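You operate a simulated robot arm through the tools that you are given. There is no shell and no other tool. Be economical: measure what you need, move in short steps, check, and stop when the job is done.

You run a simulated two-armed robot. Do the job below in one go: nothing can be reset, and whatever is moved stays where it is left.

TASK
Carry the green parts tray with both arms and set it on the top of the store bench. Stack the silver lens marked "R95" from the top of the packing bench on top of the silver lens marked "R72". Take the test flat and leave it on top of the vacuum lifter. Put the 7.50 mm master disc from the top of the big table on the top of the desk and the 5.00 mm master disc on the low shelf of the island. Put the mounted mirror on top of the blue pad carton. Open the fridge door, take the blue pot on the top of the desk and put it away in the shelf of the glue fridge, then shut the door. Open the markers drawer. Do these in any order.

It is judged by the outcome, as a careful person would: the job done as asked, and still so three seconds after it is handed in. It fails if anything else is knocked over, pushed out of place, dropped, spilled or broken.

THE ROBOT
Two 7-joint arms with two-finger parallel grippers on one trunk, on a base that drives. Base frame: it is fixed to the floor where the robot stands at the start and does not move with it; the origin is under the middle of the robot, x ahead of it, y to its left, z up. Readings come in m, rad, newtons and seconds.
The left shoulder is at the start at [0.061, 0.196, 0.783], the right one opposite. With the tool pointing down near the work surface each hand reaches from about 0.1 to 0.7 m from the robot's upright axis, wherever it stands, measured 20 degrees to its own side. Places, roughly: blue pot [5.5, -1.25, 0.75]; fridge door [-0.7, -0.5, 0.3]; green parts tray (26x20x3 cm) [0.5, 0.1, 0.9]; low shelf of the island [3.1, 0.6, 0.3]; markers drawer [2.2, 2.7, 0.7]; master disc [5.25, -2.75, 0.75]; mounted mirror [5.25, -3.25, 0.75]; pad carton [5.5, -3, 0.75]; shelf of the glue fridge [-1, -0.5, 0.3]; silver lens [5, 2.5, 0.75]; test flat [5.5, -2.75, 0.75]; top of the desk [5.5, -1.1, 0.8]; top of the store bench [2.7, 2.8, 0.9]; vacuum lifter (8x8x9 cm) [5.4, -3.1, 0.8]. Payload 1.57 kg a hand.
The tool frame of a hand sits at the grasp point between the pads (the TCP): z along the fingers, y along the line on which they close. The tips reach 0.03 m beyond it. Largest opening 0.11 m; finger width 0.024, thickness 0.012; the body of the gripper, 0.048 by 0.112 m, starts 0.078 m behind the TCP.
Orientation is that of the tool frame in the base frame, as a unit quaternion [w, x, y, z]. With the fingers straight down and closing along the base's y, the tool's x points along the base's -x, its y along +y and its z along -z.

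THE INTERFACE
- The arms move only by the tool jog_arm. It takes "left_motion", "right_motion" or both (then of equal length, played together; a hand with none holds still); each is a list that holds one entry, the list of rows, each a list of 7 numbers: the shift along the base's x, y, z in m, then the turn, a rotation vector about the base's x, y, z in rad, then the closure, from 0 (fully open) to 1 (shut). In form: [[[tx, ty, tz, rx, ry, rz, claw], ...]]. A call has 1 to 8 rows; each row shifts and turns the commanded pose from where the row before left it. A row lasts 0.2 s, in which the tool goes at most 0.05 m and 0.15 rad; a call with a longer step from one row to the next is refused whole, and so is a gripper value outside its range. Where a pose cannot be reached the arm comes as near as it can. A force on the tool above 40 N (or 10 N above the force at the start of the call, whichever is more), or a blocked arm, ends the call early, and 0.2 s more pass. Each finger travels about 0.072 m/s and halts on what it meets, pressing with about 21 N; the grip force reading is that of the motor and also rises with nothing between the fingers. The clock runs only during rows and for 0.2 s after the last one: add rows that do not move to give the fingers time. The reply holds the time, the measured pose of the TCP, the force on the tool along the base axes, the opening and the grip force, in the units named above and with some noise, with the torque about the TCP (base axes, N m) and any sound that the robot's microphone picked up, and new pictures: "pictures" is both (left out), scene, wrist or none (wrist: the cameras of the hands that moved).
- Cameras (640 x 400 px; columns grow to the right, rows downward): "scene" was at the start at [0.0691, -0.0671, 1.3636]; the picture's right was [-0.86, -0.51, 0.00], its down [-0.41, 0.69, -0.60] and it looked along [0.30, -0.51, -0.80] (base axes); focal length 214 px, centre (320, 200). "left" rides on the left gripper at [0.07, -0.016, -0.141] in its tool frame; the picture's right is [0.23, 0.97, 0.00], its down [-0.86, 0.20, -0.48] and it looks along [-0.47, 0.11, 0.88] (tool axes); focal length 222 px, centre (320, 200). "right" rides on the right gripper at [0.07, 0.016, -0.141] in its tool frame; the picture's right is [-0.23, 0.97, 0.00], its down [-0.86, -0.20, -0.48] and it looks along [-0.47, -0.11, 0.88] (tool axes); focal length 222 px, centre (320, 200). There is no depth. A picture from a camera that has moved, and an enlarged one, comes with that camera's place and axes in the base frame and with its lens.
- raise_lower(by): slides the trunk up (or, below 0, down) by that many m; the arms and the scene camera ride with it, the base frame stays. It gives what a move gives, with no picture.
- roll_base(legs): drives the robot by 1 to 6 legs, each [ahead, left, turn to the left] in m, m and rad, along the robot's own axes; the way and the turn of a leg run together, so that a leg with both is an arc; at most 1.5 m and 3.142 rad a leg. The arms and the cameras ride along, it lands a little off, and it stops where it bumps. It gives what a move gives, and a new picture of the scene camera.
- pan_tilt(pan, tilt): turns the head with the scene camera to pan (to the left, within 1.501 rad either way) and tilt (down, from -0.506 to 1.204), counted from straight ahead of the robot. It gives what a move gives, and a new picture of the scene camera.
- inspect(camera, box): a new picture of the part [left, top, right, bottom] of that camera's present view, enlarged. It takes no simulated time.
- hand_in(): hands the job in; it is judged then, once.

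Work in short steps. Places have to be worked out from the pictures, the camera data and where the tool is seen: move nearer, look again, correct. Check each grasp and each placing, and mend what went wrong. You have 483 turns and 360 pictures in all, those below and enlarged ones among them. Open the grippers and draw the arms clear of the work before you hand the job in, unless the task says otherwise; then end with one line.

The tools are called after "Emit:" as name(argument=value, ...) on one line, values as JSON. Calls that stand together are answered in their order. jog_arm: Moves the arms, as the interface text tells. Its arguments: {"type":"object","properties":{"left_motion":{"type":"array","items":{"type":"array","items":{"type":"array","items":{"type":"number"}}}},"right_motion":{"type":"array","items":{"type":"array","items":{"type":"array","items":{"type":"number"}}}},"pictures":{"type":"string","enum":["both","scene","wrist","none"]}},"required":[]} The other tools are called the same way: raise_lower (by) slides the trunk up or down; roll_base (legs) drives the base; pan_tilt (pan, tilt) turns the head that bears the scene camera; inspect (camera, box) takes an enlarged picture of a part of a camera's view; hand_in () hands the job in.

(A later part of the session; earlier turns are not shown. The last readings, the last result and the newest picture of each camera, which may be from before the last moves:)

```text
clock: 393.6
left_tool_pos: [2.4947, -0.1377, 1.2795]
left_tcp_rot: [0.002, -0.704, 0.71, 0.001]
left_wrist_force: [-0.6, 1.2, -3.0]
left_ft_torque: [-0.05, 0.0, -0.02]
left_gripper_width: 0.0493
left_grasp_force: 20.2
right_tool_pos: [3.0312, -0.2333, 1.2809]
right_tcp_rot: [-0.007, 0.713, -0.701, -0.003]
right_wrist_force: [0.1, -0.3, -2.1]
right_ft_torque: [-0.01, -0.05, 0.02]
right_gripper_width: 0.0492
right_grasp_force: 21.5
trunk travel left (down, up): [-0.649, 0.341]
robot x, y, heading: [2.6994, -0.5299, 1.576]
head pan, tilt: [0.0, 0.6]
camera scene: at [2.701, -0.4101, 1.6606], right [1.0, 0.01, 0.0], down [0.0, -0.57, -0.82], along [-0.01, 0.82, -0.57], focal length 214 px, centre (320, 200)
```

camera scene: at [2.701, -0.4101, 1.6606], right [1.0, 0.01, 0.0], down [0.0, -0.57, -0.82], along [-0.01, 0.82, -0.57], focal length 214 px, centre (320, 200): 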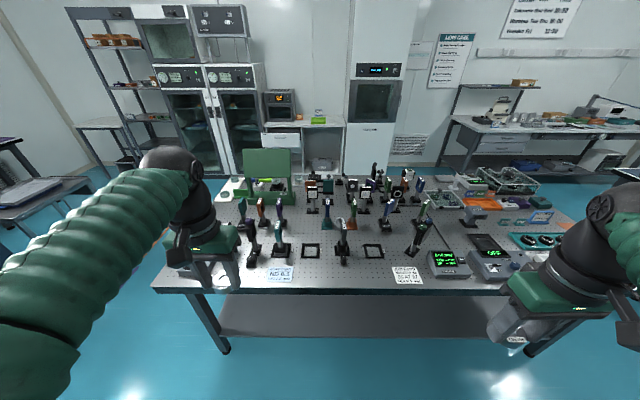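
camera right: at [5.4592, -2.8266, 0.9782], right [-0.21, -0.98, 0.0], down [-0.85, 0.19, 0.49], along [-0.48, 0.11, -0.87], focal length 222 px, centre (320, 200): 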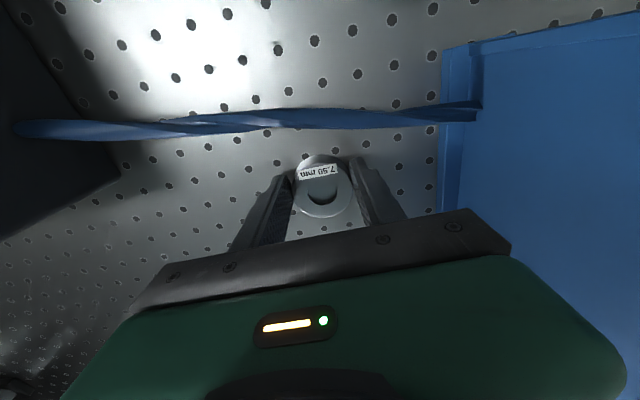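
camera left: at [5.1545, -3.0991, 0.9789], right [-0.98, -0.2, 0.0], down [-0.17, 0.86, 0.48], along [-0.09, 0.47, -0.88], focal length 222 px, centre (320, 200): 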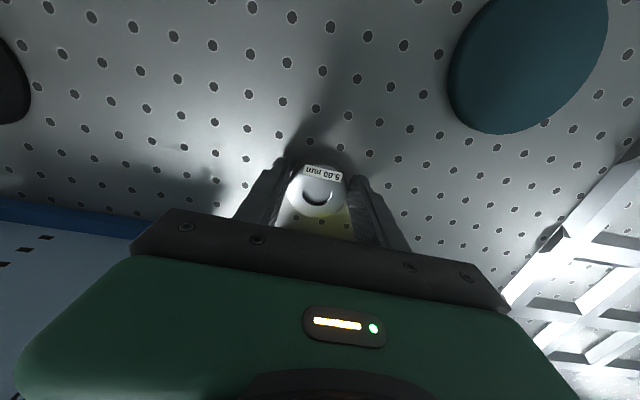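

Shelf front edge y≈0.166; table edge y≈0.10. I lower the trunk in two steps; both hands are in front of the table edge.

Emit:
raise_lower(by=-0.4)

Emit:
raise_lower(by=-0.13)

Emit:
pan_tilt(pan=0.0, tilt=0.5)

```text
clock: 397.5
left_tool_pos: [2.4936, -0.139, 0.8793]
left_tcp_rot: [0.002, -0.704, 0.71, 0.002]
left_wrist_force: [0.8, -0.1, -2.2]
left_ft_torque: [-0.02, 0.0, 0.0]
left_gripper_width: 0.049
left_grasp_force: 21.1
right_tool_pos: [3.0318, -0.2342, 0.8791]
right_tcp_rot: [-0.007, 0.712, -0.702, -0.003]
right_wrist_force: [0.0, -0.3, -2.5]
right_ft_torque: [-0.03, 0.01, -0.01]
right_gripper_width: 0.0493
right_grasp_force: 20.8
trunk travel left (down, up): [-0.249, 0.741]
robot x, y, heading: [2.7043, -0.5316, 1.578]
head pan, tilt: [0.0, 0.6]
```

```text
clock: 399.1
left_tool_pos: [2.4935, -0.1378, 0.7491]
left_tcp_rot: [0.003, -0.704, 0.71, 0.002]
left_wrist_force: [-0.4, 0.4, -1.7]
left_ft_torque: [-0.03, 0.0, 0.03]
left_gripper_width: 0.0495
left_grasp_force: 21.0
right_tool_pos: [3.0314, -0.2355, 0.7489]
right_tcp_rot: [-0.007, 0.713, -0.701, -0.003]
right_wrist_force: [-0.6, 0.0, -2.4]
right_ft_torque: [-0.01, 0.04, 0.06]
right_gripper_width: 0.0493
right_grasp_force: 21.0
trunk travel left (down, up): [-0.119, 0.871]
robot x, y, heading: [2.7007, -0.5292, 1.585]
head pan, tilt: [0.0, 0.6]
```

```text
clock: 399.7
left_tool_pos: [2.4931, -0.1382, 0.7497]
left_tcp_rot: [0.002, -0.704, 0.71, 0.001]
left_wrist_force: [-0.8, -0.2, -2.7]
left_ft_torque: [-0.01, 0.03, 0.0]
left_gripper_width: 0.049
left_grasp_force: 20.8
right_tool_pos: [3.0309, -0.2343, 0.7505]
right_tcp_rot: [-0.007, 0.712, -0.702, -0.003]
right_wrist_force: [-0.3, -1.6, -1.5]
right_ft_torque: [-0.05, 0.0, -0.03]
right_gripper_width: 0.0495
right_grasp_force: 20.8
trunk travel left (down, up): [-0.119, 0.871]
robot x, y, heading: [2.7005, -0.53, 1.584]
head pan, tilt: [0.0, 0.499]
camera scene: at [2.7007, -0.409, 1.1397], right [1.0, 0.01, 0.0], down [0.0, -0.48, -0.88], along [-0.01, 0.88, -0.48], focal length 214 px, centre (320, 200)
```

scene: 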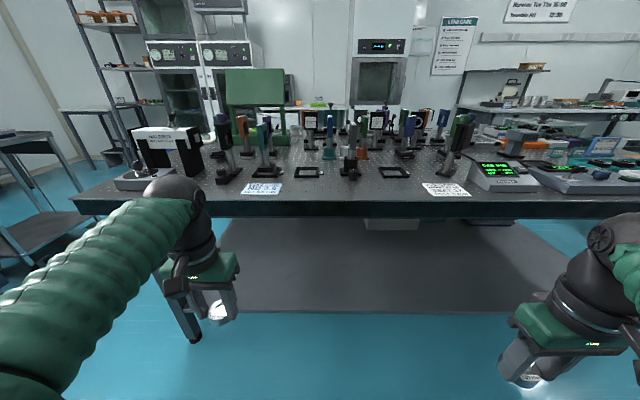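

I lower the left hand to shelf level in front of the island.

Emit:
jog_arm(left_motion=[[[0, 0, -0.05, 0, 0, 0, 1], [0, 0, -0.05, 0, 0, 0, 1], [0, 0, -0.05, 0, 0, 0, 1], [0, 0, -0.05, 0, 0, 0, 1], [0, 0, -0.05, 0, 0, 0, 1], [0, 0, -0.05, 0, 0, 0, 1], [0, 0, -0.05, 0, 0, 0, 1], [0, 0, 0, 0, 0, 0, 1]]])

```text
clock: 401.5
left_tool_pos: [2.4919, -0.1387, 0.3982]
left_tcp_rot: [0.003, -0.704, 0.71, 0.002]
left_wrist_force: [0.3, -0.1, -1.7]
left_ft_torque: [-0.02, -0.02, 0.04]
left_gripper_width: 0.0492
left_grasp_force: 21.0
right_tool_pos: [3.0322, -0.2353, 0.7494]
right_tcp_rot: [-0.007, 0.713, -0.701, -0.003]
right_wrist_force: [0.6, 0.6, -2.3]
right_ft_torque: [-0.05, -0.02, -0.01]
right_gripper_width: 0.0495
right_grasp_force: 21.7
trunk travel left (down, up): [-0.119, 0.871]
robot x, y, heading: [2.7042, -0.5292, 1.58]
head pan, tilt: [0.0, 0.499]
camera scene: at [2.7008, -0.4086, 1.1398], right [1.0, 0.01, 0.0], down [0.0, -0.48, -0.88], along [-0.01, 0.88, -0.48], focal length 214 px, centre (320, 200)
camera left: at [2.5081, -0.21, 0.5388], right [-0.98, -0.22, 0.0], down [-0.19, 0.85, 0.48], along [-0.1, 0.47, -0.88], focal length 222 px, centre (320, 200)
```

scene: 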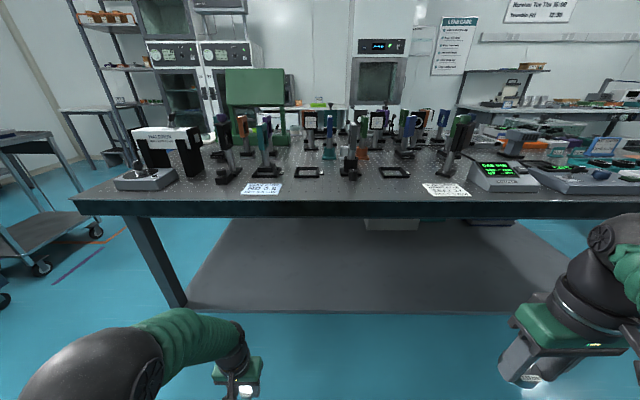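
left: 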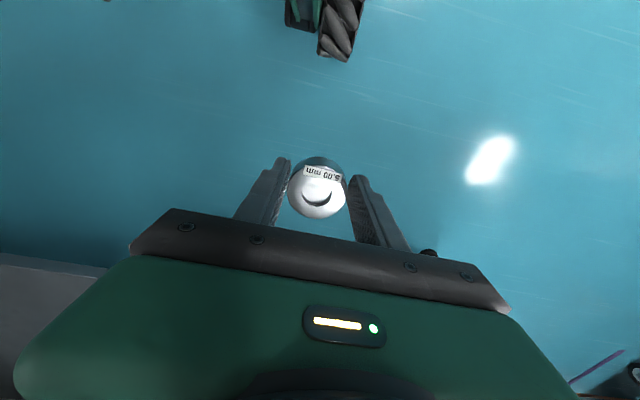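

The shelf lies at z≈0.305. I drive 24 cm ahead with the right hand pulled in a bit further.

Emit:
jog_arm(right_motion=[[[0.01, -0.03, 0, 0, 0, 0, 1], [0.01, -0.03, 0, 0, 0, 0, 1]]], pictures="none")

Emit:
roll_base(legs=[[0.24, 0, 0]])

```text
clock: 402.1
left_tool_pos: [2.4924, -0.1378, 0.3987]
left_tcp_rot: [0.003, -0.704, 0.71, 0.002]
left_wrist_force: [0.2, 0.6, -2.1]
left_ft_torque: [-0.03, 0.0, 0.02]
left_gripper_width: 0.0491
left_grasp_force: 21.4
right_tool_pos: [3.0402, -0.2643, 0.7495]
right_tcp_rot: [-0.007, 0.713, -0.701, -0.003]
right_wrist_force: [0.0, 0.4, -2.3]
right_ft_torque: [0.0, -0.01, -0.03]
right_gripper_width: 0.0493
right_grasp_force: 21.3
right hand out of reach, approached as far as the arm can: row 2
trunk travel left (down, up): [-0.119, 0.871]
robot x, y, heading: [2.6999, -0.5287, 1.579]
head pan, tilt: [0.0, 0.499]
```

```text
clock: 403.9
left_tool_pos: [2.4913, 0.106, 0.3981]
left_tcp_rot: [0.002, -0.704, 0.71, 0.002]
left_wrist_force: [-0.6, 0.5, -2.4]
left_ft_torque: [-0.04, 0.06, -0.01]
left_gripper_width: 0.0494
left_grasp_force: 20.4
right_tool_pos: [3.0402, -0.0193, 0.7496]
right_tcp_rot: [-0.006, 0.712, -0.702, -0.002]
right_wrist_force: [0.5, 0.1, -1.7]
right_ft_torque: [-0.03, -0.03, 0.0]
right_gripper_width: 0.0491
right_grasp_force: 20.7
trunk travel left (down, up): [-0.119, 0.871]
robot x, y, heading: [2.7048, -0.2832, 1.574]
head pan, tilt: [0.0, 0.499]
camera scene: at [2.6993, -0.1637, 1.1397], right [1.0, 0.01, 0.0], down [0.0, -0.48, -0.88], along [-0.01, 0.88, -0.48], focal length 214 px, centre (320, 200)
```

scene: 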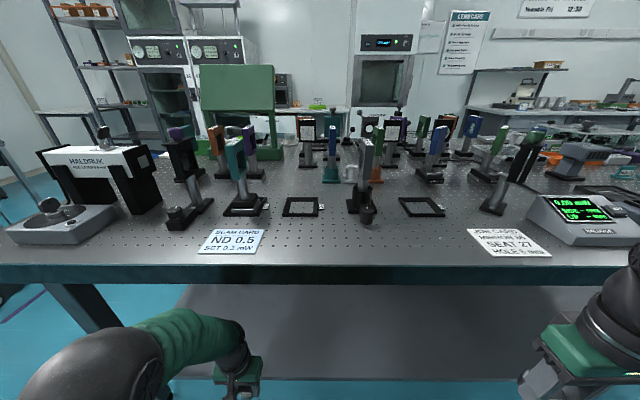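

The wrist top (≈0.71) clears the tabletop's underside (≈0.82). I extend under the table and look.

Emit:
jog_arm(left_motion=[[[0, 0.03, -0.005, 0, 0, 0, 1], [0, 0.03, -0.005, 0, 0, 0, 1], [0, 0.03, -0.005, 0, 0, 0, 1], [0, 0.03, 0, 0, 0, 0, 1], [0, 0.03, 0, 0, 0, 0, 1], [0, 0, 0, 0, 0, 0, 1]]])

```text
clock: 405.5
left_tool_pos: [2.4883, 0.2301, 0.3832]
left_tcp_rot: [0.001, -0.702, 0.712, -0.005]
left_wrist_force: [0.5, -0.6, -1.7]
left_ft_torque: [-0.02, 0.04, 0.01]
left_gripper_width: 0.0494
left_grasp_force: 20.7
right_tool_pos: [3.033, -0.0352, 0.7529]
right_tcp_rot: [-0.01, 0.715, -0.699, -0.005]
right_wrist_force: [0.3, -0.6, -1.6]
right_ft_torque: [0.05, 0.02, 0.0]
right_gripper_width: 0.0492
right_grasp_force: 20.7
trunk travel left (down, up): [-0.119, 0.871]
robot x, y, heading: [2.6968, -0.302, 1.591]
head pan, tilt: [0.0, 0.499]
stopped in row 6 (left hand): the arm was blocked; the commanded pose is now the measured one
camera scene: at [2.7001, -0.2004, 1.143], right [1.0, 0.02, 0.0], down [0.0, -0.46, -0.89], along [-0.02, 0.89, -0.46], focal length 214 px, centre (320, 200)
camera left: at [2.5027, 0.162, 0.5249], right [-0.98, -0.21, -0.01], down [-0.19, 0.86, 0.47], along [-0.1, 0.46, -0.88], focal length 222 px, centre (320, 200)
```

scene: 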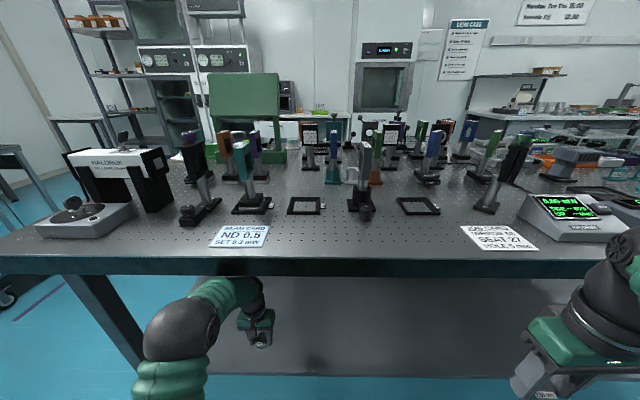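
left: 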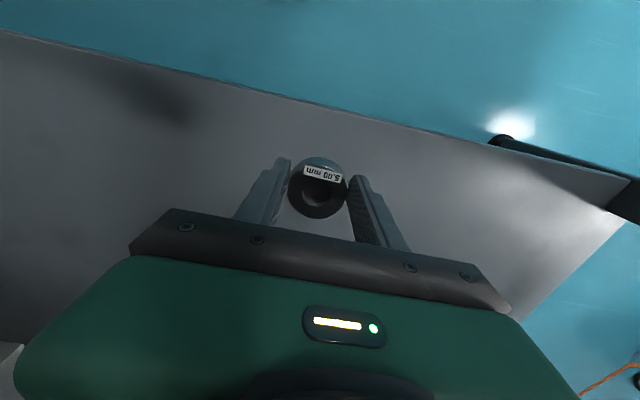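

My elbow touched the table edge, but the disc (y≈0.23) is already over the shelf (edge ≈0.178). I back off 5 mm and lower here.

Emit:
jog_arm(left_motion=[[[0, -0.005, -0.008, 0, 0, 0, 1], [0, 0, -0.01, 0, 0, 0, 1], [0, 0, -0.008, 0, 0, 0, 1], [0, 0, -0.004, 0, 0, 0, 1], [0, 0, -0.004, 0, 0, 0, 1], [0, 0, -0.004, 0, 0, 0, 1], [0, 0, -0.003, 0, 0, 0, 1]]], pictures="wrist")

```text
clock: 407.1
left_tool_pos: [2.4851, 0.2363, 0.334]
left_tcp_rot: [-0.004, -0.704, 0.711, -0.008]
left_wrist_force: [0.3, -0.5, -2.5]
left_ft_torque: [-0.04, 0.01, 0.04]
left_gripper_width: 0.0491
left_grasp_force: 21.4
right_tool_pos: [3.0319, -0.0225, 0.7485]
right_tcp_rot: [-0.005, 0.715, -0.699, 0.001]
right_wrist_force: [0.8, 0.3, -2.0]
right_ft_torque: [-0.06, -0.01, 0.0]
right_gripper_width: 0.0491
right_grasp_force: 20.9
trunk travel left (down, up): [-0.119, 0.871]
robot x, y, heading: [2.6981, -0.2941, 1.584]
head pan, tilt: [0.0, 0.499]
camera left: at [2.4999, 0.1689, 0.4763], right [-0.98, -0.22, 0.0], down [-0.2, 0.86, 0.46], along [-0.1, 0.45, -0.89], focal length 222 px, centre (320, 200)
```

left: 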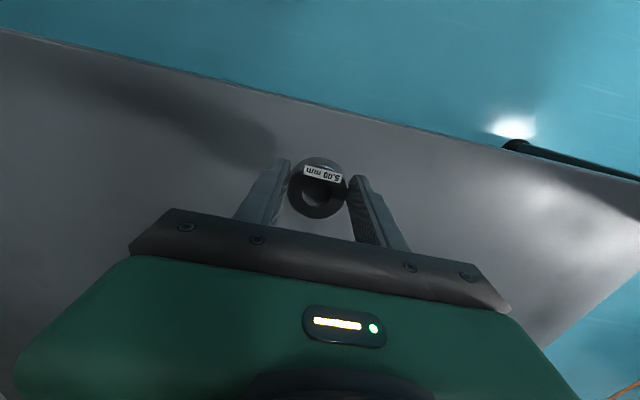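

No contact yet at 0.334; I keep lowering.

Emit:
jog_arm(left_motion=[[[0, 0, -0.005, 0, 0, 0, 1], [0, 0, -0.005, 0, 0, 0, 1], [0, 0, -0.004, 0, 0, 0, 1], [0, 0, -0.004, 0, 0, 0, 1], [0, 0, -0.004, 0, 0, 0, 1], [0, 0, -0.004, 0, 0, 0, 1], [0, 0, -0.004, 0, 0, 0, 1], [0, 0, -0.004, 0, 0, 0, 1]]], pictures="wrist")

```text
clock: 408.9
left_tool_pos: [2.4859, 0.2358, 0.3001]
left_tcp_rot: [-0.004, -0.704, 0.71, -0.008]
left_wrist_force: [-0.4, -0.7, -0.2]
left_ft_torque: [0.03, -0.01, 0.0]
left_gripper_width: 0.0494
left_grasp_force: 21.4
right_tool_pos: [3.034, -0.0214, 0.7494]
right_tcp_rot: [-0.006, 0.715, -0.699, 0.001]
right_wrist_force: [0.8, 0.8, -2.7]
right_ft_torque: [-0.02, 0.04, -0.01]
right_gripper_width: 0.0492
right_grasp_force: 20.5
trunk travel left (down, up): [-0.119, 0.871]
robot x, y, heading: [2.6982, -0.2953, 1.582]
head pan, tilt: [0.0, 0.499]
camera left: at [2.5006, 0.1685, 0.4424], right [-0.98, -0.22, 0.0], down [-0.19, 0.86, 0.46], along [-0.1, 0.45, -0.89], focal length 222 px, centre (320, 200)
```

left: 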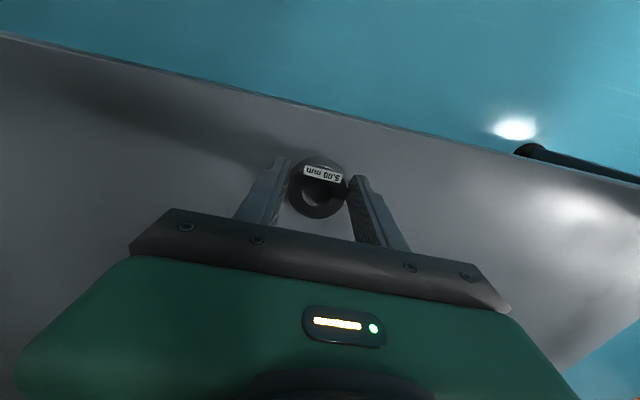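

The load is coming off (Fz −2.5→−0.2), so it's touching. I go 3 mm more and check.

Emit:
jog_arm(left_motion=[[[0, 0, -0.002, 0, 0, 0, 1], [0, 0, -0.002, 0, 0, 0, 1], [0, 0, 0, 0, 0, 0, 1]]], pictures="none")

```text
clock: 409.7
left_tool_pos: [2.4861, 0.2354, 0.2977]
left_tcp_rot: [-0.004, -0.704, 0.71, -0.006]
left_wrist_force: [0.9, -3.4, 16.7]
left_ft_torque: [0.07, 0.06, 0.01]
left_gripper_width: 0.0496
left_grasp_force: 21.4
right_tool_pos: [3.0339, -0.0236, 0.7488]
right_tcp_rot: [-0.005, 0.715, -0.699, 0.0]
right_wrist_force: [0.4, -1.0, -2.4]
right_ft_torque: [-0.06, 0.01, 0.0]
right_gripper_width: 0.0493
right_grasp_force: 21.2
trunk travel left (down, up): [-0.119, 0.871]
robot x, y, heading: [2.6965, -0.2937, 1.585]
head pan, tilt: [0.0, 0.499]
```

Firm contact. I release, rise a little and withdraw straight back.

Emit:
jog_arm(left_motion=[[[0, 0, 0.002, 0, 0, 0, 1], [0, 0, 0, 0, 0, 0, 0.5], [0, 0, 0, 0, 0, 0, 0.35], [0, 0, 0, 0, 0, 0, 0.3], [0, 0, 0.03, 0, 0, 0, 0.3], [0, 0, 0.03, 0, 0, 0, 0.3], [0, -0.03, 0, 0, 0, 0, 0.3]]], pictures="wrist")

```text
clock: 411.3
left_tool_pos: [2.486, 0.2074, 0.3637]
left_tcp_rot: [-0.001, -0.704, 0.71, -0.004]
left_wrist_force: [0.3, -0.1, 0.6]
left_ft_torque: [0.02, 0.01, 0.0]
left_gripper_width: 0.0767
left_grasp_force: 0.1
right_tool_pos: [3.0336, -0.0248, 0.7506]
right_tcp_rot: [-0.006, 0.715, -0.699, -0.001]
right_wrist_force: [-0.3, -0.7, -2.7]
right_ft_torque: [0.06, 0.04, -0.01]
right_gripper_width: 0.0492
right_grasp_force: 20.6
trunk travel left (down, up): [-0.119, 0.871]
robot x, y, heading: [2.7002, -0.2935, 1.585]
head pan, tilt: [0.0, 0.499]
camera left: at [2.5003, 0.138, 0.5052], right [-0.98, -0.22, 0.0], down [-0.2, 0.86, 0.47], along [-0.1, 0.46, -0.88], focal length 222 px, centre (320, 200)
```

left: 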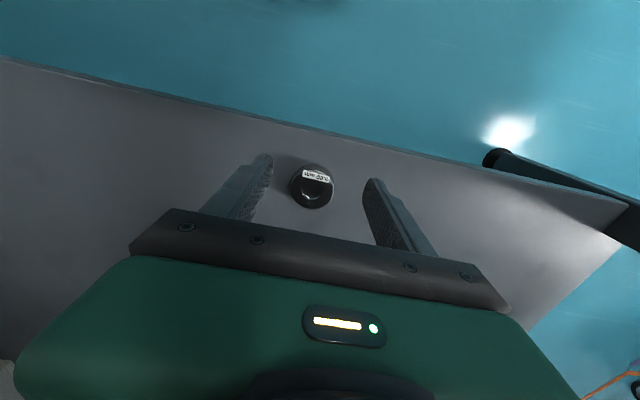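

The 5.00 disc lies on the low shelf. I back out, raise the trunk and left hand, then turn to face +x and head for the desk's west side north of the chair.

Emit:
roll_base(legs=[[-0.27, 0, 0]])

Emit:
raise_lower(by=0.4)

Emit:
jog_arm(left_motion=[[[0, 0, 0.05, 0, 0, 0, 0.3], [0, 0, 0.05, 0, 0, 0, 0.3], [0, 0, 0.05, 0, 0, 0, 0.3], [0, 0, 0.05, 0, 0, 0, 0.3], [0, 0, 0.05, 0, 0, 0, 0.3], [0, 0, 0.05, 0, 0, 0, 0.3], [0, 0, 0.05, 0, 0, 0, 0.3], [0, 0, 0.05, 0, 0, 0, 0.3]]], pictures="none")

Emit:
roll_base(legs=[[0, 0, -1.585], [1.0, 0, 0]])

```text
clock: 413.2
left_tool_pos: [2.4891, -0.0638, 0.3586]
left_tcp_rot: [-0.004, -0.704, 0.71, -0.008]
left_wrist_force: [-0.5, 0.4, 0.7]
left_ft_torque: [-0.05, -0.02, -0.01]
left_gripper_width: 0.0774
left_grasp_force: 0.0
right_tool_pos: [3.037, -0.2935, 0.749]
right_tcp_rot: [-0.005, 0.715, -0.699, 0.001]
right_wrist_force: [0.1, -0.9, -2.1]
right_ft_torque: [-0.02, 0.0, -0.04]
right_gripper_width: 0.0492
right_grasp_force: 20.8
trunk travel left (down, up): [-0.119, 0.871]
robot x, y, heading: [2.7018, -0.5701, 1.59]
head pan, tilt: [0.0, 0.499]
camera scene: at [2.6996, -0.4448, 1.1398], right [1.0, 0.01, 0.0], down [0.01, -0.48, -0.88], along [-0.01, 0.88, -0.48], focal length 214 px, centre (320, 200)
```

scene: 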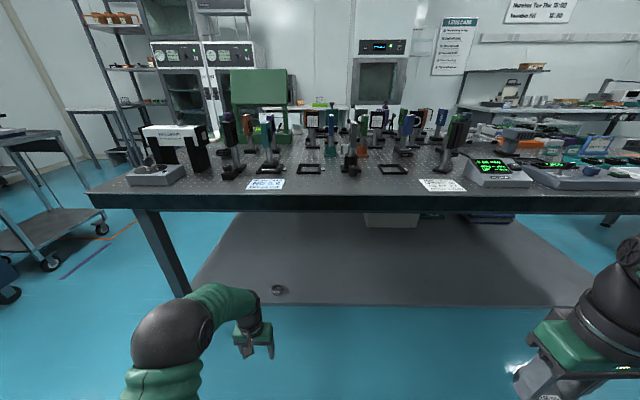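

```text
clock: 417.1
left_tool_pos: [2.4903, -0.0644, 0.7594]
left_tcp_rot: [-0.004, -0.704, 0.71, -0.006]
left_wrist_force: [-0.2, -0.4, -0.2]
left_ft_torque: [0.0, 0.0, -0.01]
left_gripper_width: 0.0768
left_grasp_force: 0.0
right_tool_pos: [3.0375, -0.2929, 1.148]
right_tcp_rot: [-0.005, 0.714, -0.7, 0.001]
right_wrist_force: [0.1, -0.4, -2.2]
right_ft_torque: [-0.01, 0.03, -0.01]
right_gripper_width: 0.0492
right_grasp_force: 20.9
trunk travel left (down, up): [-0.519, 0.471]
robot x, y, heading: [2.7012, -0.5661, 1.588]
head pan, tilt: [0.0, 0.499]
```

```text
clock: 418.9
left_tool_pos: [2.4905, -0.064, 1.1588]
left_tcp_rot: [-0.003, -0.705, 0.709, -0.007]
left_wrist_force: [0.2, 0.1, -0.4]
left_ft_torque: [0.01, 0.06, 0.01]
left_gripper_width: 0.0768
left_grasp_force: 0.0
right_tool_pos: [3.0377, -0.2926, 1.1477]
right_tcp_rot: [-0.004, 0.715, -0.699, 0.0]
right_wrist_force: [0.6, 0.3, -2.9]
right_ft_torque: [-0.03, 0.04, 0.0]
right_gripper_width: 0.0492
right_grasp_force: 21.5
trunk travel left (down, up): [-0.519, 0.471]
robot x, y, heading: [2.6972, -0.5668, 1.587]
head pan, tilt: [0.0, 0.499]
```

```text
clock: 427.9
left_tool_pos: [4.2007, -0.3652, 1.1575]
left_tcp_rot: [-0.007, 0.013, 1.0, -0.002]
left_wrist_force: [0.0, 0.0, -0.5]
left_ft_torque: [0.01, -0.02, -0.02]
left_gripper_width: 0.0774
left_grasp_force: 0.1
right_tool_pos: [3.9626, -0.9094, 1.147]
right_tcp_rot: [0.003, -0.003, 1.0, -0.005]
right_wrist_force: [0.3, -0.9, -1.3]
right_ft_torque: [-0.03, 0.0, -0.01]
right_gripper_width: 0.0492
right_grasp_force: 20.8
trunk travel left (down, up): [-0.519, 0.471]
robot x, y, heading: [3.6968, -0.5626, -0.003]
head pan, tilt: [0.0, 0.499]
camera scene: at [3.8178, -0.5709, 1.5398], right [0.0, -1.0, 0.0], down [-0.48, 0.0, -0.88], along [0.88, 0.0, -0.48], focal length 214 px, centre (320, 200)
```

scene: 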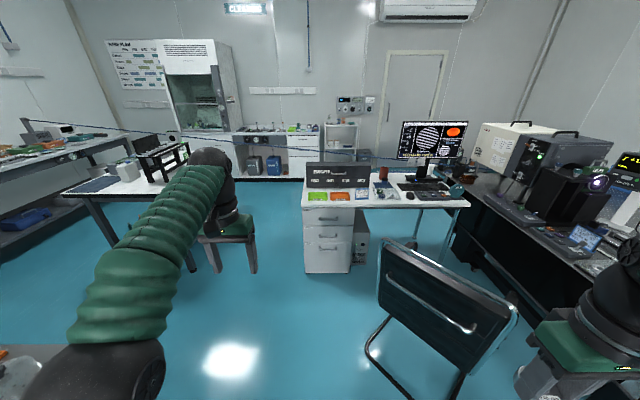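

Good overview. I zoom on the desk top to find the blue pot and a free spot.

Emit:
inspect(camera="scene", box=[300, 150, 480, 215])

```text
3.56 times, centred on (390, 182) of scene
camera zoom: at [3.8178, -0.5709, 1.5398], right [0.0, -1.0, 0.0], down [-0.48, 0.0, -0.88], along [0.88, 0.0, -0.48], focal length 763 px, centre (71, 262)
```

zoom: 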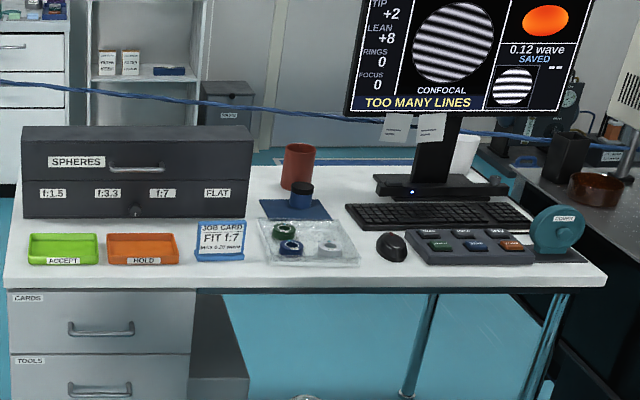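

A blue jar with a black cap stands at about (5.52, −1.13). I zoom in to confirm it's the pot.

Emit:
inspect(camera="scene", box=[368, 192, 404, 224])

Emit:
inspect(camera="scene", box=[370, 170, 410, 225])

```text
12.50 times, centred on (386, 208) of scene
camera zoom: at [3.8178, -0.5709, 1.5398], right [0.0, -1.0, 0.0], down [-0.48, 0.0, -0.88], along [0.88, 0.0, -0.48], focal length 2681 px, centre (-505, 100)
```

zoom: 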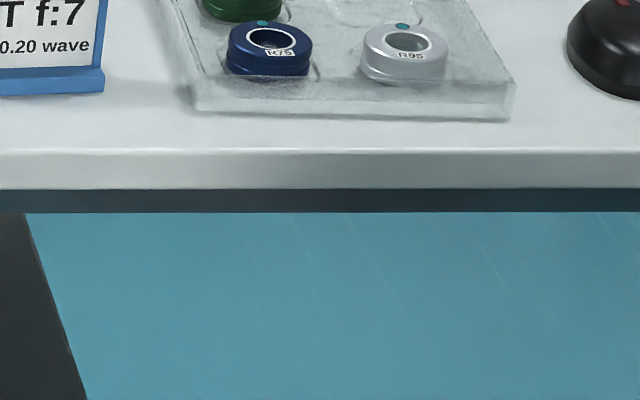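

```text
7.27 times, centred on (390, 198) of scene
camera zoom: at [3.8178, -0.5709, 1.5398], right [0.0, -1.0, 0.0], down [-0.48, 0.0, -0.88], along [0.88, 0.0, -0.48], focal length 1560 px, centre (-189, 218)
```

zoom: 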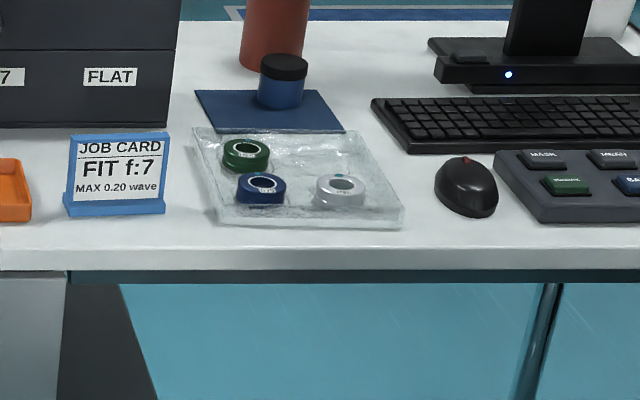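

That's the pot: (5.49, −1.12). It's out of reach from the west, but the desk's east side is reachable via the south aisle (the rope starts at the desk itself). I raise the trunk and drive round that way again.

Emit:
raise_lower(by=0.13)

Emit:
roll_base(legs=[[-1.43, 0, 0], [0, 0, 1.573], [-1.5, 0, 0], [-1.5, 0, 0]])

```text
clock: 429.5
left_tool_pos: [4.2004, -0.3662, 1.2873]
left_tcp_rot: [-0.008, 0.013, 1.0, -0.002]
left_wrist_force: [-0.3, 0.5, 0.4]
left_ft_torque: [-0.01, 0.0, 0.0]
left_gripper_width: 0.0774
left_grasp_force: 0.1
right_tool_pos: [3.9626, -0.9098, 1.2787]
right_tcp_rot: [0.004, -0.002, 1.0, -0.003]
right_wrist_force: [-0.7, 0.4, -2.5]
right_ft_torque: [0.01, 0.06, 0.02]
right_gripper_width: 0.0489
right_grasp_force: 21.3
trunk travel left (down, up): [-0.649, 0.341]
robot x, y, heading: [3.6967, -0.5696, -0.003]
head pan, tilt: [0.0, 0.499]
```

```text
clock: 454.5
left_tool_pos: [2.0404, -3.058, 1.2877]
left_tcp_rot: [-0.004, -0.698, 0.716, -0.007]
left_wrist_force: [0.6, 0.0, -0.5]
left_ft_torque: [0.01, 0.0, 0.01]
left_gripper_width: 0.0771
left_grasp_force: 0.0
right_tool_pos: [2.5841, -3.2957, 1.2775]
right_tcp_rot: [-0.006, 0.71, -0.705, 0.001]
right_wrist_force: [-0.1, -0.1, -2.6]
right_ft_torque: [-0.07, -0.04, 0.02]
right_gripper_width: 0.0492
right_grasp_force: 21.3
trunk travel left (down, up): [-0.649, 0.341]
robot x, y, heading: [2.2405, -3.5617, 1.57]
head pan, tilt: [0.0, 0.499]
camera scene: at [2.2433, -3.4398, 1.6697], right [1.0, 0.0, 0.0], down [0.0, -0.48, -0.88], along [0.0, 0.88, -0.48], focal length 214 px, centre (320, 200)
```

scene: 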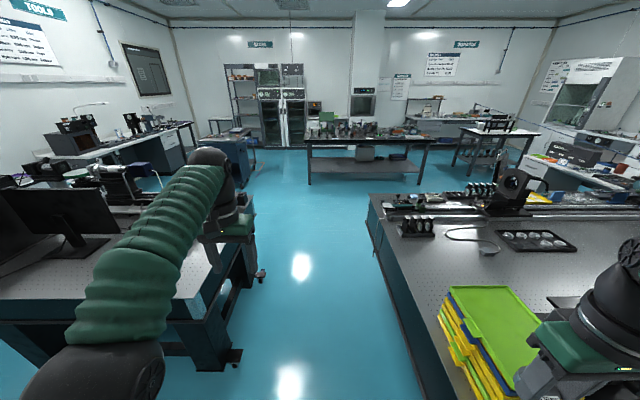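

Now along the aisle and round the table's east end, then north.

Emit:
roll_base(legs=[[-0.1, 0, 0], [0, -1.5, 0], [0, -1.5, 0], [0, -1.1, 0], [1.3, 0, 0]])

```text
clock: 481.0
left_tool_pos: [6.0973, -1.8299, 1.289]
left_tcp_rot: [-0.003, -0.707, 0.707, -0.007]
left_wrist_force: [0.3, -0.2, 0.1]
left_ft_torque: [-0.01, 0.01, 0.0]
left_gripper_width: 0.0771
left_grasp_force: 0.0
right_tool_pos: [6.6462, -2.056, 1.2797]
right_tcp_rot: [-0.004, 0.717, -0.697, 0.001]
right_wrist_force: [-0.2, -0.7, -2.1]
right_ft_torque: [0.0, 0.0, 0.01]
right_gripper_width: 0.0493
right_grasp_force: 20.5
trunk travel left (down, up): [-0.649, 0.341]
robot x, y, heading: [6.3145, -2.3306, 1.593]
head pan, tilt: [0.0, 0.499]
camera scene: at [6.3104, -2.2073, 1.6698], right [1.0, 0.02, 0.0], down [0.01, -0.48, -0.88], along [-0.02, 0.88, -0.48], focal length 214 px, centre (320, 200)
```

scene: 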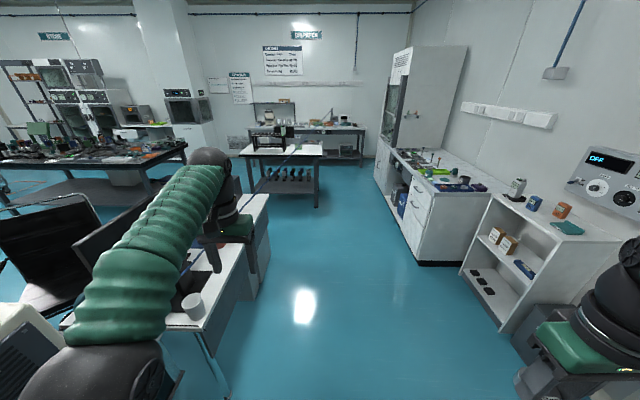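

The east lane is clear; the monitor's top (z≈1.27) must be avoided. I tuck the left hand, drive to y≈−0.93 and turn to face the desk.

Emit:
jog_arm(left_motion=[[[0, -0.04, 0, 0, 0, 0, 0.1], [0, -0.04, 0, 0, 0, 0, 0.1], [0, -0.04, 0, 0, 0, 0, 0.1], [0, -0.03, 0, 0, 0, 0, 0.1]]], pictures="none")

Emit:
roll_base(legs=[[1.4, 0, 0], [0, 0, 1.545]])

Emit:
pan_tilt(pan=0.0, tilt=0.75)

```text
clock: 482.0
left_tool_pos: [6.0971, -1.9831, 1.2894]
left_tcp_rot: [-0.003, -0.707, 0.708, -0.006]
left_wrist_force: [0.6, -0.2, -0.1]
left_ft_torque: [0.02, 0.01, -0.02]
left_gripper_width: 0.0988
left_grasp_force: 0.0
right_tool_pos: [6.6463, -2.0568, 1.2789]
right_tcp_rot: [-0.006, 0.717, -0.697, -0.001]
right_wrist_force: [-0.4, -0.8, -2.0]
right_ft_torque: [0.0, -0.01, -0.03]
right_gripper_width: 0.0492
right_grasp_force: 21.3
trunk travel left (down, up): [-0.649, 0.341]
robot x, y, heading: [6.3137, -2.329, 1.589]
head pan, tilt: [0.0, 0.499]
```

```text
clock: 492.9
left_tool_pos: [5.9283, -1.117, 1.288]
left_tcp_rot: [-0.003, 1.0, -0.009, 0.007]
left_wrist_force: [-0.4, 0.1, -0.3]
left_ft_torque: [0.04, 0.0, 0.02]
left_gripper_width: 0.099
left_grasp_force: 0.1
right_tool_pos: [6.0137, -0.5676, 1.2787]
right_tcp_rot: [-0.003, 1.0, 0.005, -0.003]
right_wrist_force: [0.2, 0.3, -2.9]
right_ft_torque: [-0.05, 0.0, 0.04]
right_gripper_width: 0.0492
right_grasp_force: 20.9
trunk travel left (down, up): [-0.649, 0.341]
robot x, y, heading: [6.2829, -0.9055, -3.141]
head pan, tilt: [0.0, 0.499]
camera scene: at [6.1576, -0.9087, 1.6698], right [0.0, 1.0, 0.0], down [0.48, 0.0, -0.88], along [-0.88, 0.0, -0.48], focal length 214 px, centre (320, 200)
```

scene: 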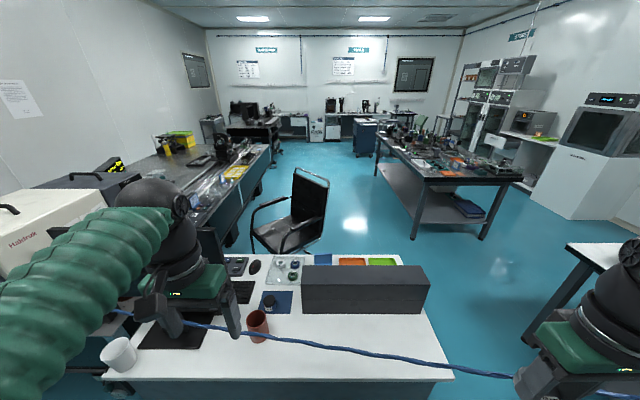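

```text
clock: 493.6
left_tool_pos: [5.9287, -1.1182, 1.2886]
left_tcp_rot: [-0.003, 1.0, -0.01, 0.007]
left_wrist_force: [0.1, 0.1, 1.2]
left_ft_torque: [0.0, -0.03, -0.02]
left_gripper_width: 0.0989
left_grasp_force: 0.1
right_tool_pos: [6.0139, -0.5689, 1.2793]
right_tcp_rot: [-0.003, 1.0, 0.005, -0.004]
right_wrist_force: [-0.1, 0.1, -1.9]
right_ft_torque: [0.02, -0.03, 0.02]
right_gripper_width: 0.049
right_grasp_force: 21.1
trunk travel left (down, up): [-0.649, 0.341]
robot x, y, heading: [6.2814, -0.9079, -3.137]
head pan, tilt: [0.0, 0.75]
camera scene: at [6.1658, -0.9089, 1.6479], right [0.0, 1.0, 0.0], down [0.68, 0.0, -0.73], along [-0.73, 0.0, -0.68], focal length 214 px, centre (320, 200)
```

scene: 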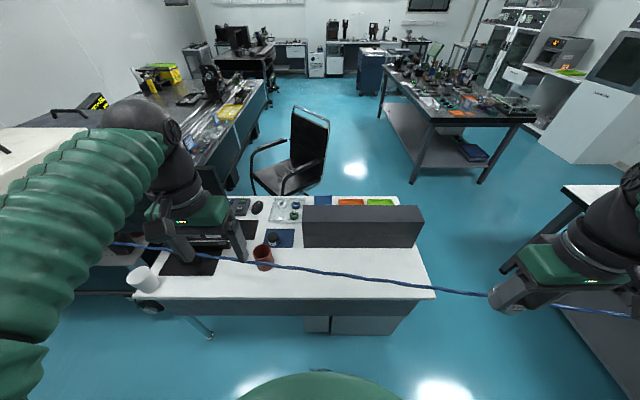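

Triangulated, the rope hangs at z≈0.95 along x≈5.77–5.85. There's free desk space at about (5.63, −0.70). I raise the trunk slightly, move up to the desk edge, and take the right hand over that spot, passing above the rope.

Emit:
raise_lower(by=0.08)

Emit:
roll_base(legs=[[0.16, 0, 0]])

Emit:
jog_arm(right_motion=[[[-0.04, -0.02, 0, 0, 0, 0, 1], [-0.04, -0.02, 0, 0, 0, 0, 1], [-0.04, -0.02, 0, 0, 0, 0, 1], [-0.04, -0.02, 0, 0, 0, 0, 1], [-0.04, -0.02, 0, 0, 0, 0, 1], [-0.024, -0.03, 0, 0, 0, 0, 1]]])

```text
clock: 494.8
left_tool_pos: [5.9291, -1.1165, 1.3692]
left_tcp_rot: [-0.002, 1.0, -0.01, 0.008]
left_wrist_force: [-0.3, 0.0, 0.0]
left_ft_torque: [0.01, 0.0, 0.0]
left_gripper_width: 0.0989
left_grasp_force: 0.0
right_tool_pos: [6.0141, -0.5693, 1.3586]
right_tcp_rot: [-0.004, 1.0, 0.005, -0.004]
right_wrist_force: [-0.4, 1.1, -3.0]
right_ft_torque: [0.01, -0.03, 0.0]
right_gripper_width: 0.0492
right_grasp_force: 21.2
trunk travel left (down, up): [-0.729, 0.261]
robot x, y, heading: [6.2811, -0.9083, -3.136]
head pan, tilt: [0.0, 0.75]
```

```text
clock: 496.2
left_tool_pos: [5.7709, -1.1172, 1.3695]
left_tcp_rot: [-0.003, 1.0, -0.009, 0.005]
left_wrist_force: [0.8, -0.4, -0.5]
left_ft_torque: [0.0, 0.03, 0.02]
left_gripper_width: 0.099
left_grasp_force: 0.0
right_tool_pos: [5.8551, -0.5701, 1.3594]
right_tcp_rot: [-0.004, 1.0, 0.005, -0.006]
right_wrist_force: [0.4, 1.1, -1.8]
right_ft_torque: [0.01, 0.02, -0.02]
right_gripper_width: 0.0493
right_grasp_force: 20.9
trunk travel left (down, up): [-0.729, 0.261]
robot x, y, heading: [6.117, -0.9117, -3.136]
head pan, tilt: [0.0, 0.75]
camera scene: at [6.0092, -0.9093, 1.7283], right [0.0, 1.0, 0.0], down [0.68, 0.0, -0.73], along [-0.73, 0.0, -0.68], focal length 214 px, centre (320, 200)
```

scene: 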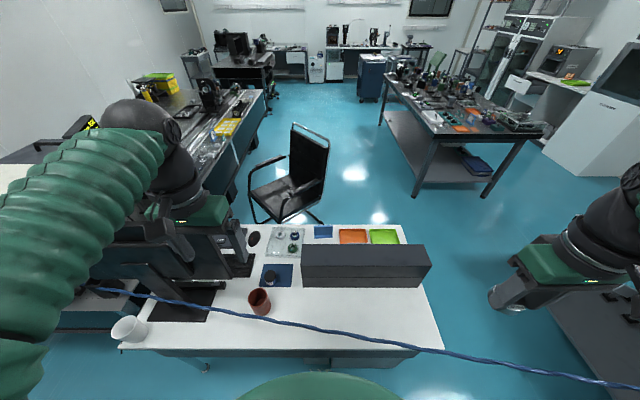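

```text
clock: 497.6
left_tool_pos: [5.7651, -1.119, 1.3669]
left_tcp_rot: [-0.003, 1.0, -0.01, 0.008]
left_wrist_force: [0.0, 0.4, 0.3]
left_ft_torque: [0.03, 0.01, -0.01]
left_gripper_width: 0.0987
left_grasp_force: 0.1
right_tool_pos: [5.6267, -0.7015, 1.3568]
right_tcp_rot: [-0.005, 1.0, 0.005, -0.003]
right_wrist_force: [-0.4, -0.5, -2.0]
right_ft_torque: [-0.03, -0.03, -0.01]
right_gripper_width: 0.0492
right_grasp_force: 21.2
trunk travel left (down, up): [-0.729, 0.261]
robot x, y, heading: [6.1196, -0.9083, -3.142]
head pan, tilt: [0.0, 0.75]
camera scene: at [6.0005, -0.9113, 1.7276], right [0.0, 1.0, 0.0], down [0.68, 0.0, -0.73], along [-0.73, 0.0, -0.68], focal length 214 px, centre (320, 200)
camera right: at [5.6976, -0.7174, 1.4987], right [-0.22, -0.98, -0.01], down [-0.85, 0.19, 0.49], along [-0.47, 0.11, -0.87], focal length 222 px, centre (320, 200)
```

scene: 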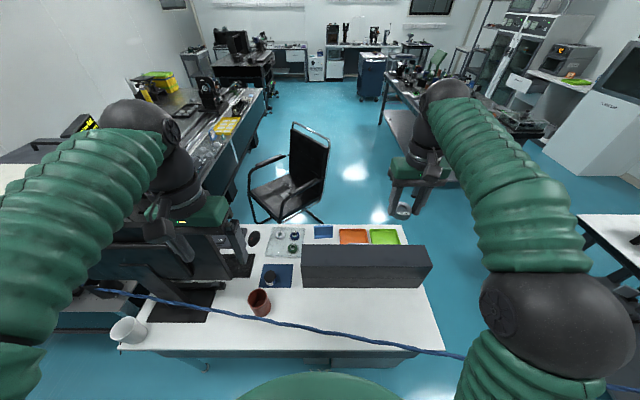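
right: 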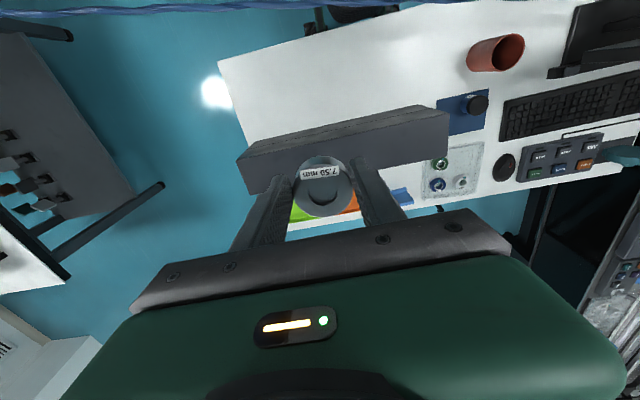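

To keep elbows clear of the rope I raise the trunk another 0.2 m, then lower the right hand over (5.645, −0.70).

Emit:
raise_lower(by=0.2)

Emit:
jog_arm(right_motion=[[[0.015, 0, -0.045, 0, 0, 0, 1], [0, 0, -0.05, 0, 0, 0, 1], [0, 0, -0.05, 0, 0, 0, 1], [0, 0, -0.05, 0, 0, 0, 1], [0, 0, -0.05, 0, 0, 0, 1], [0, 0, -0.05, 0, 0, 0, 1], [0, 0, -0.05, 0, 0, 0, 1], [0, 0, -0.05, 0, 0, 0, 1]]])

```text
clock: 499.8
left_tool_pos: [5.7661, -1.1181, 1.5686]
left_tcp_rot: [-0.002, 1.0, -0.01, 0.007]
left_wrist_force: [0.3, -1.0, -0.5]
left_ft_torque: [-0.03, -0.01, -0.01]
left_gripper_width: 0.0991
left_grasp_force: 0.0
right_tool_pos: [5.6269, -0.7002, 1.5577]
right_tcp_rot: [-0.004, 1.0, 0.006, -0.004]
right_wrist_force: [0.3, -0.6, -2.3]
right_ft_torque: [-0.02, -0.01, 0.01]
right_gripper_width: 0.0492
right_grasp_force: 21.4
trunk travel left (down, up): [-0.929, 0.061]
robot x, y, heading: [6.1198, -0.9064, -3.139]
head pan, tilt: [0.0, 0.75]
```

```text
clock: 501.6
left_tool_pos: [5.7642, -1.1175, 1.5691]
left_tcp_rot: [-0.002, 1.0, -0.01, 0.008]
left_wrist_force: [0.6, 0.0, 0.1]
left_ft_torque: [0.03, 0.02, 0.01]
left_gripper_width: 0.0989
left_grasp_force: 0.1
right_tool_pos: [5.6405, -0.6994, 1.1625]
right_tcp_rot: [-0.004, 1.0, 0.005, -0.004]
right_wrist_force: [0.1, 0.0, -1.8]
right_ft_torque: [0.01, -0.04, 0.01]
right_gripper_width: 0.0491
right_grasp_force: 21.0
trunk travel left (down, up): [-0.929, 0.061]
robot x, y, heading: [6.1209, -0.9096, -3.139]
head pan, tilt: [0.0, 0.75]
camera scene: at [5.9991, -0.9093, 1.9276], right [0.0, 1.0, 0.0], down [0.68, 0.0, -0.73], along [-0.73, 0.0, -0.68], focal length 214 px, centre (320, 200)
camera right: at [5.7131, -0.7151, 1.303], right [-0.22, -0.98, -0.01], down [-0.85, 0.19, 0.49], along [-0.47, 0.11, -0.87], focal length 222 px, centre (320, 200)
```

scene: 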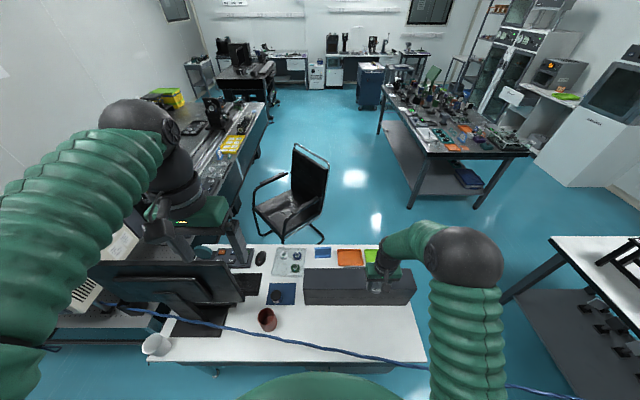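
right: 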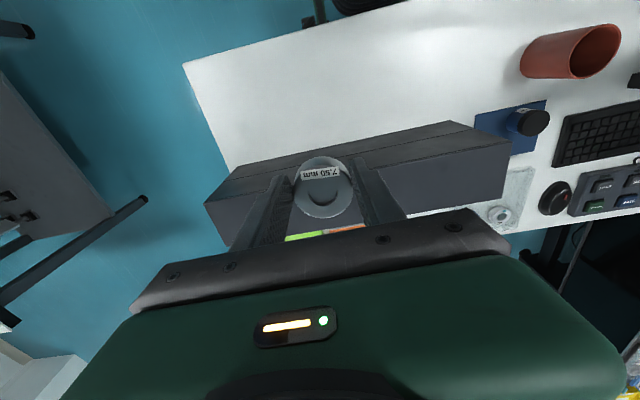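

Clear of the box and rope. I continue down.

Emit:
jog_arm(right_motion=[[[0, 0, -0.05, 0, 0, 0, 1], [0, 0, -0.05, 0, 0, 0, 1], [0, 0, -0.05, 0, 0, 0, 1], [0, 0, -0.05, 0, 0, 0, 1], [0, 0, -0.05, 0, 0, 0, 1], [0, 0, -0.04, 0, 0, 0, 1], [0, 0, 0, 0, 0, 0, 1]]])

```text
clock: 503.2
left_tool_pos: [5.7674, -1.1172, 1.5694]
left_tcp_rot: [-0.002, 1.0, -0.01, 0.007]
left_wrist_force: [-0.3, -0.3, 0.6]
left_ft_torque: [-0.01, 0.01, -0.01]
left_gripper_width: 0.0991
left_grasp_force: 0.1
right_tool_pos: [5.6444, -0.7001, 0.8721]
right_tcp_rot: [-0.005, 1.0, 0.005, -0.004]
right_wrist_force: [-0.4, 0.2, -2.3]
right_ft_torque: [0.02, -0.01, -0.02]
right_gripper_width: 0.0491
right_grasp_force: 21.2
trunk travel left (down, up): [-0.929, 0.061]
robot x, y, heading: [6.1187, -0.9111, -3.138]
head pan, tilt: [0.0, 0.75]
camera scene: at [6.002, -0.9095, 1.9278], right [0.0, 1.0, 0.0], down [0.68, 0.0, -0.73], along [-0.73, 0.0, -0.68], focal length 214 px, centre (320, 200)
camera right: at [5.7152, -0.7167, 1.0133], right [-0.22, -0.98, -0.01], down [-0.85, 0.19, 0.49], along [-0.47, 0.11, -0.87], focal length 222 px, centre (320, 200)
```

scene: 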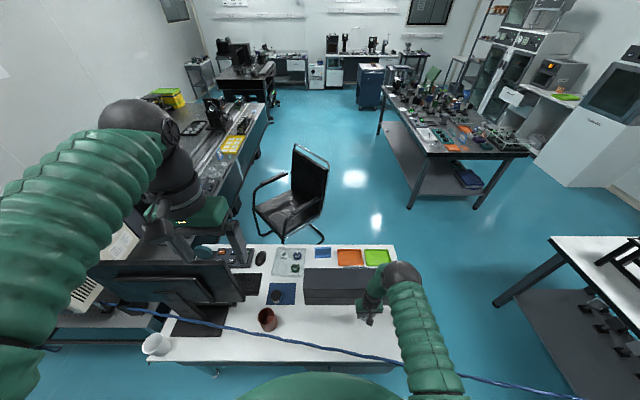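
right: 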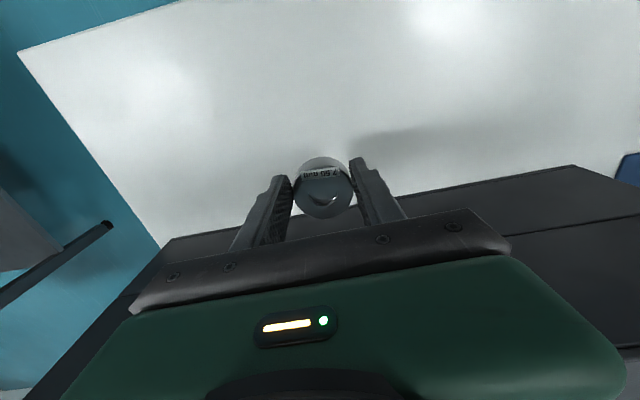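

Good, clear white desk below. Lowering to contact.

Emit:
jog_arm(right_motion=[[[0, 0, -0.015, 0, 0, 0, 1], [0, 0, -0.015, 0, 0, 0, 1], [0, 0, -0.01, 0, 0, 0, 1], [0, 0, -0.008, 0, 0, 0, 1], [0, 0, -0.006, 0, 0, 0, 1], [0, 0, -0.005, 0, 0, 0, 1], [0, 0, -0.005, 0, 0, 0, 1], [0, 0, -0.005, 0, 0, 0, 1]]], pictures="none")

```text
clock: 505.0
left_tool_pos: [5.7658, -1.1178, 1.5687]
left_tcp_rot: [-0.003, 1.0, -0.009, 0.007]
left_wrist_force: [0.4, -0.1, -0.2]
left_ft_torque: [0.02, 0.02, -0.01]
left_gripper_width: 0.0992
left_grasp_force: 0.1
right_tool_pos: [5.6422, -0.6995, 0.8033]
right_tcp_rot: [-0.004, 1.0, 0.005, -0.003]
right_wrist_force: [0.0, 0.7, -2.8]
right_ft_torque: [-0.01, -0.01, 0.04]
right_gripper_width: 0.0493
right_grasp_force: 20.2
trunk travel left (down, up): [-0.929, 0.061]
robot x, y, heading: [6.1208, -0.9069, -3.137]
head pan, tilt: [0.0, 0.75]
```

Still free at 0.803; continuing in small steps.

Emit:
jog_arm(right_motion=[[[0, 0, -0.004, 0, 0, 0, 1], [0, 0, -0.004, 0, 0, 0, 1], [0, 0, -0.004, 0, 0, 0, 1], [0, 0, -0.004, 0, 0, 0, 1], [0, 0, -0.004, 0, 0, 0, 1], [0, 0, -0.004, 0, 0, 0, 1], [0, 0, -0.004, 0, 0, 0, 1], [0, 0, -0.004, 0, 0, 0, 1]]], pictures="none")

```text
clock: 506.0
left_tool_pos: [5.7681, -1.1192, 1.5688]
left_tcp_rot: [-0.003, 1.0, -0.009, 0.006]
left_wrist_force: [-0.2, -0.4, 0.1]
left_ft_torque: [0.01, -0.01, 0.0]
left_gripper_width: 0.0987
left_grasp_force: 0.0
right_tool_pos: [5.6438, -0.7005, 0.7908]
right_tcp_rot: [-0.004, 1.0, 0.005, -0.003]
right_wrist_force: [4.0, 0.9, 16.1]
right_ft_torque: [-0.49, -0.31, 0.06]
right_gripper_width: 0.0489
right_grasp_force: 21.4
trunk travel left (down, up): [-0.929, 0.061]
robot x, y, heading: [6.1181, -0.9059, -3.137]
head pan, tilt: [0.0, 0.75]
stopped in row 5 (right hand): the force on the tool passed its limit at 43 N (the readings are from after the stop); the commanded pose is now the measured one
```

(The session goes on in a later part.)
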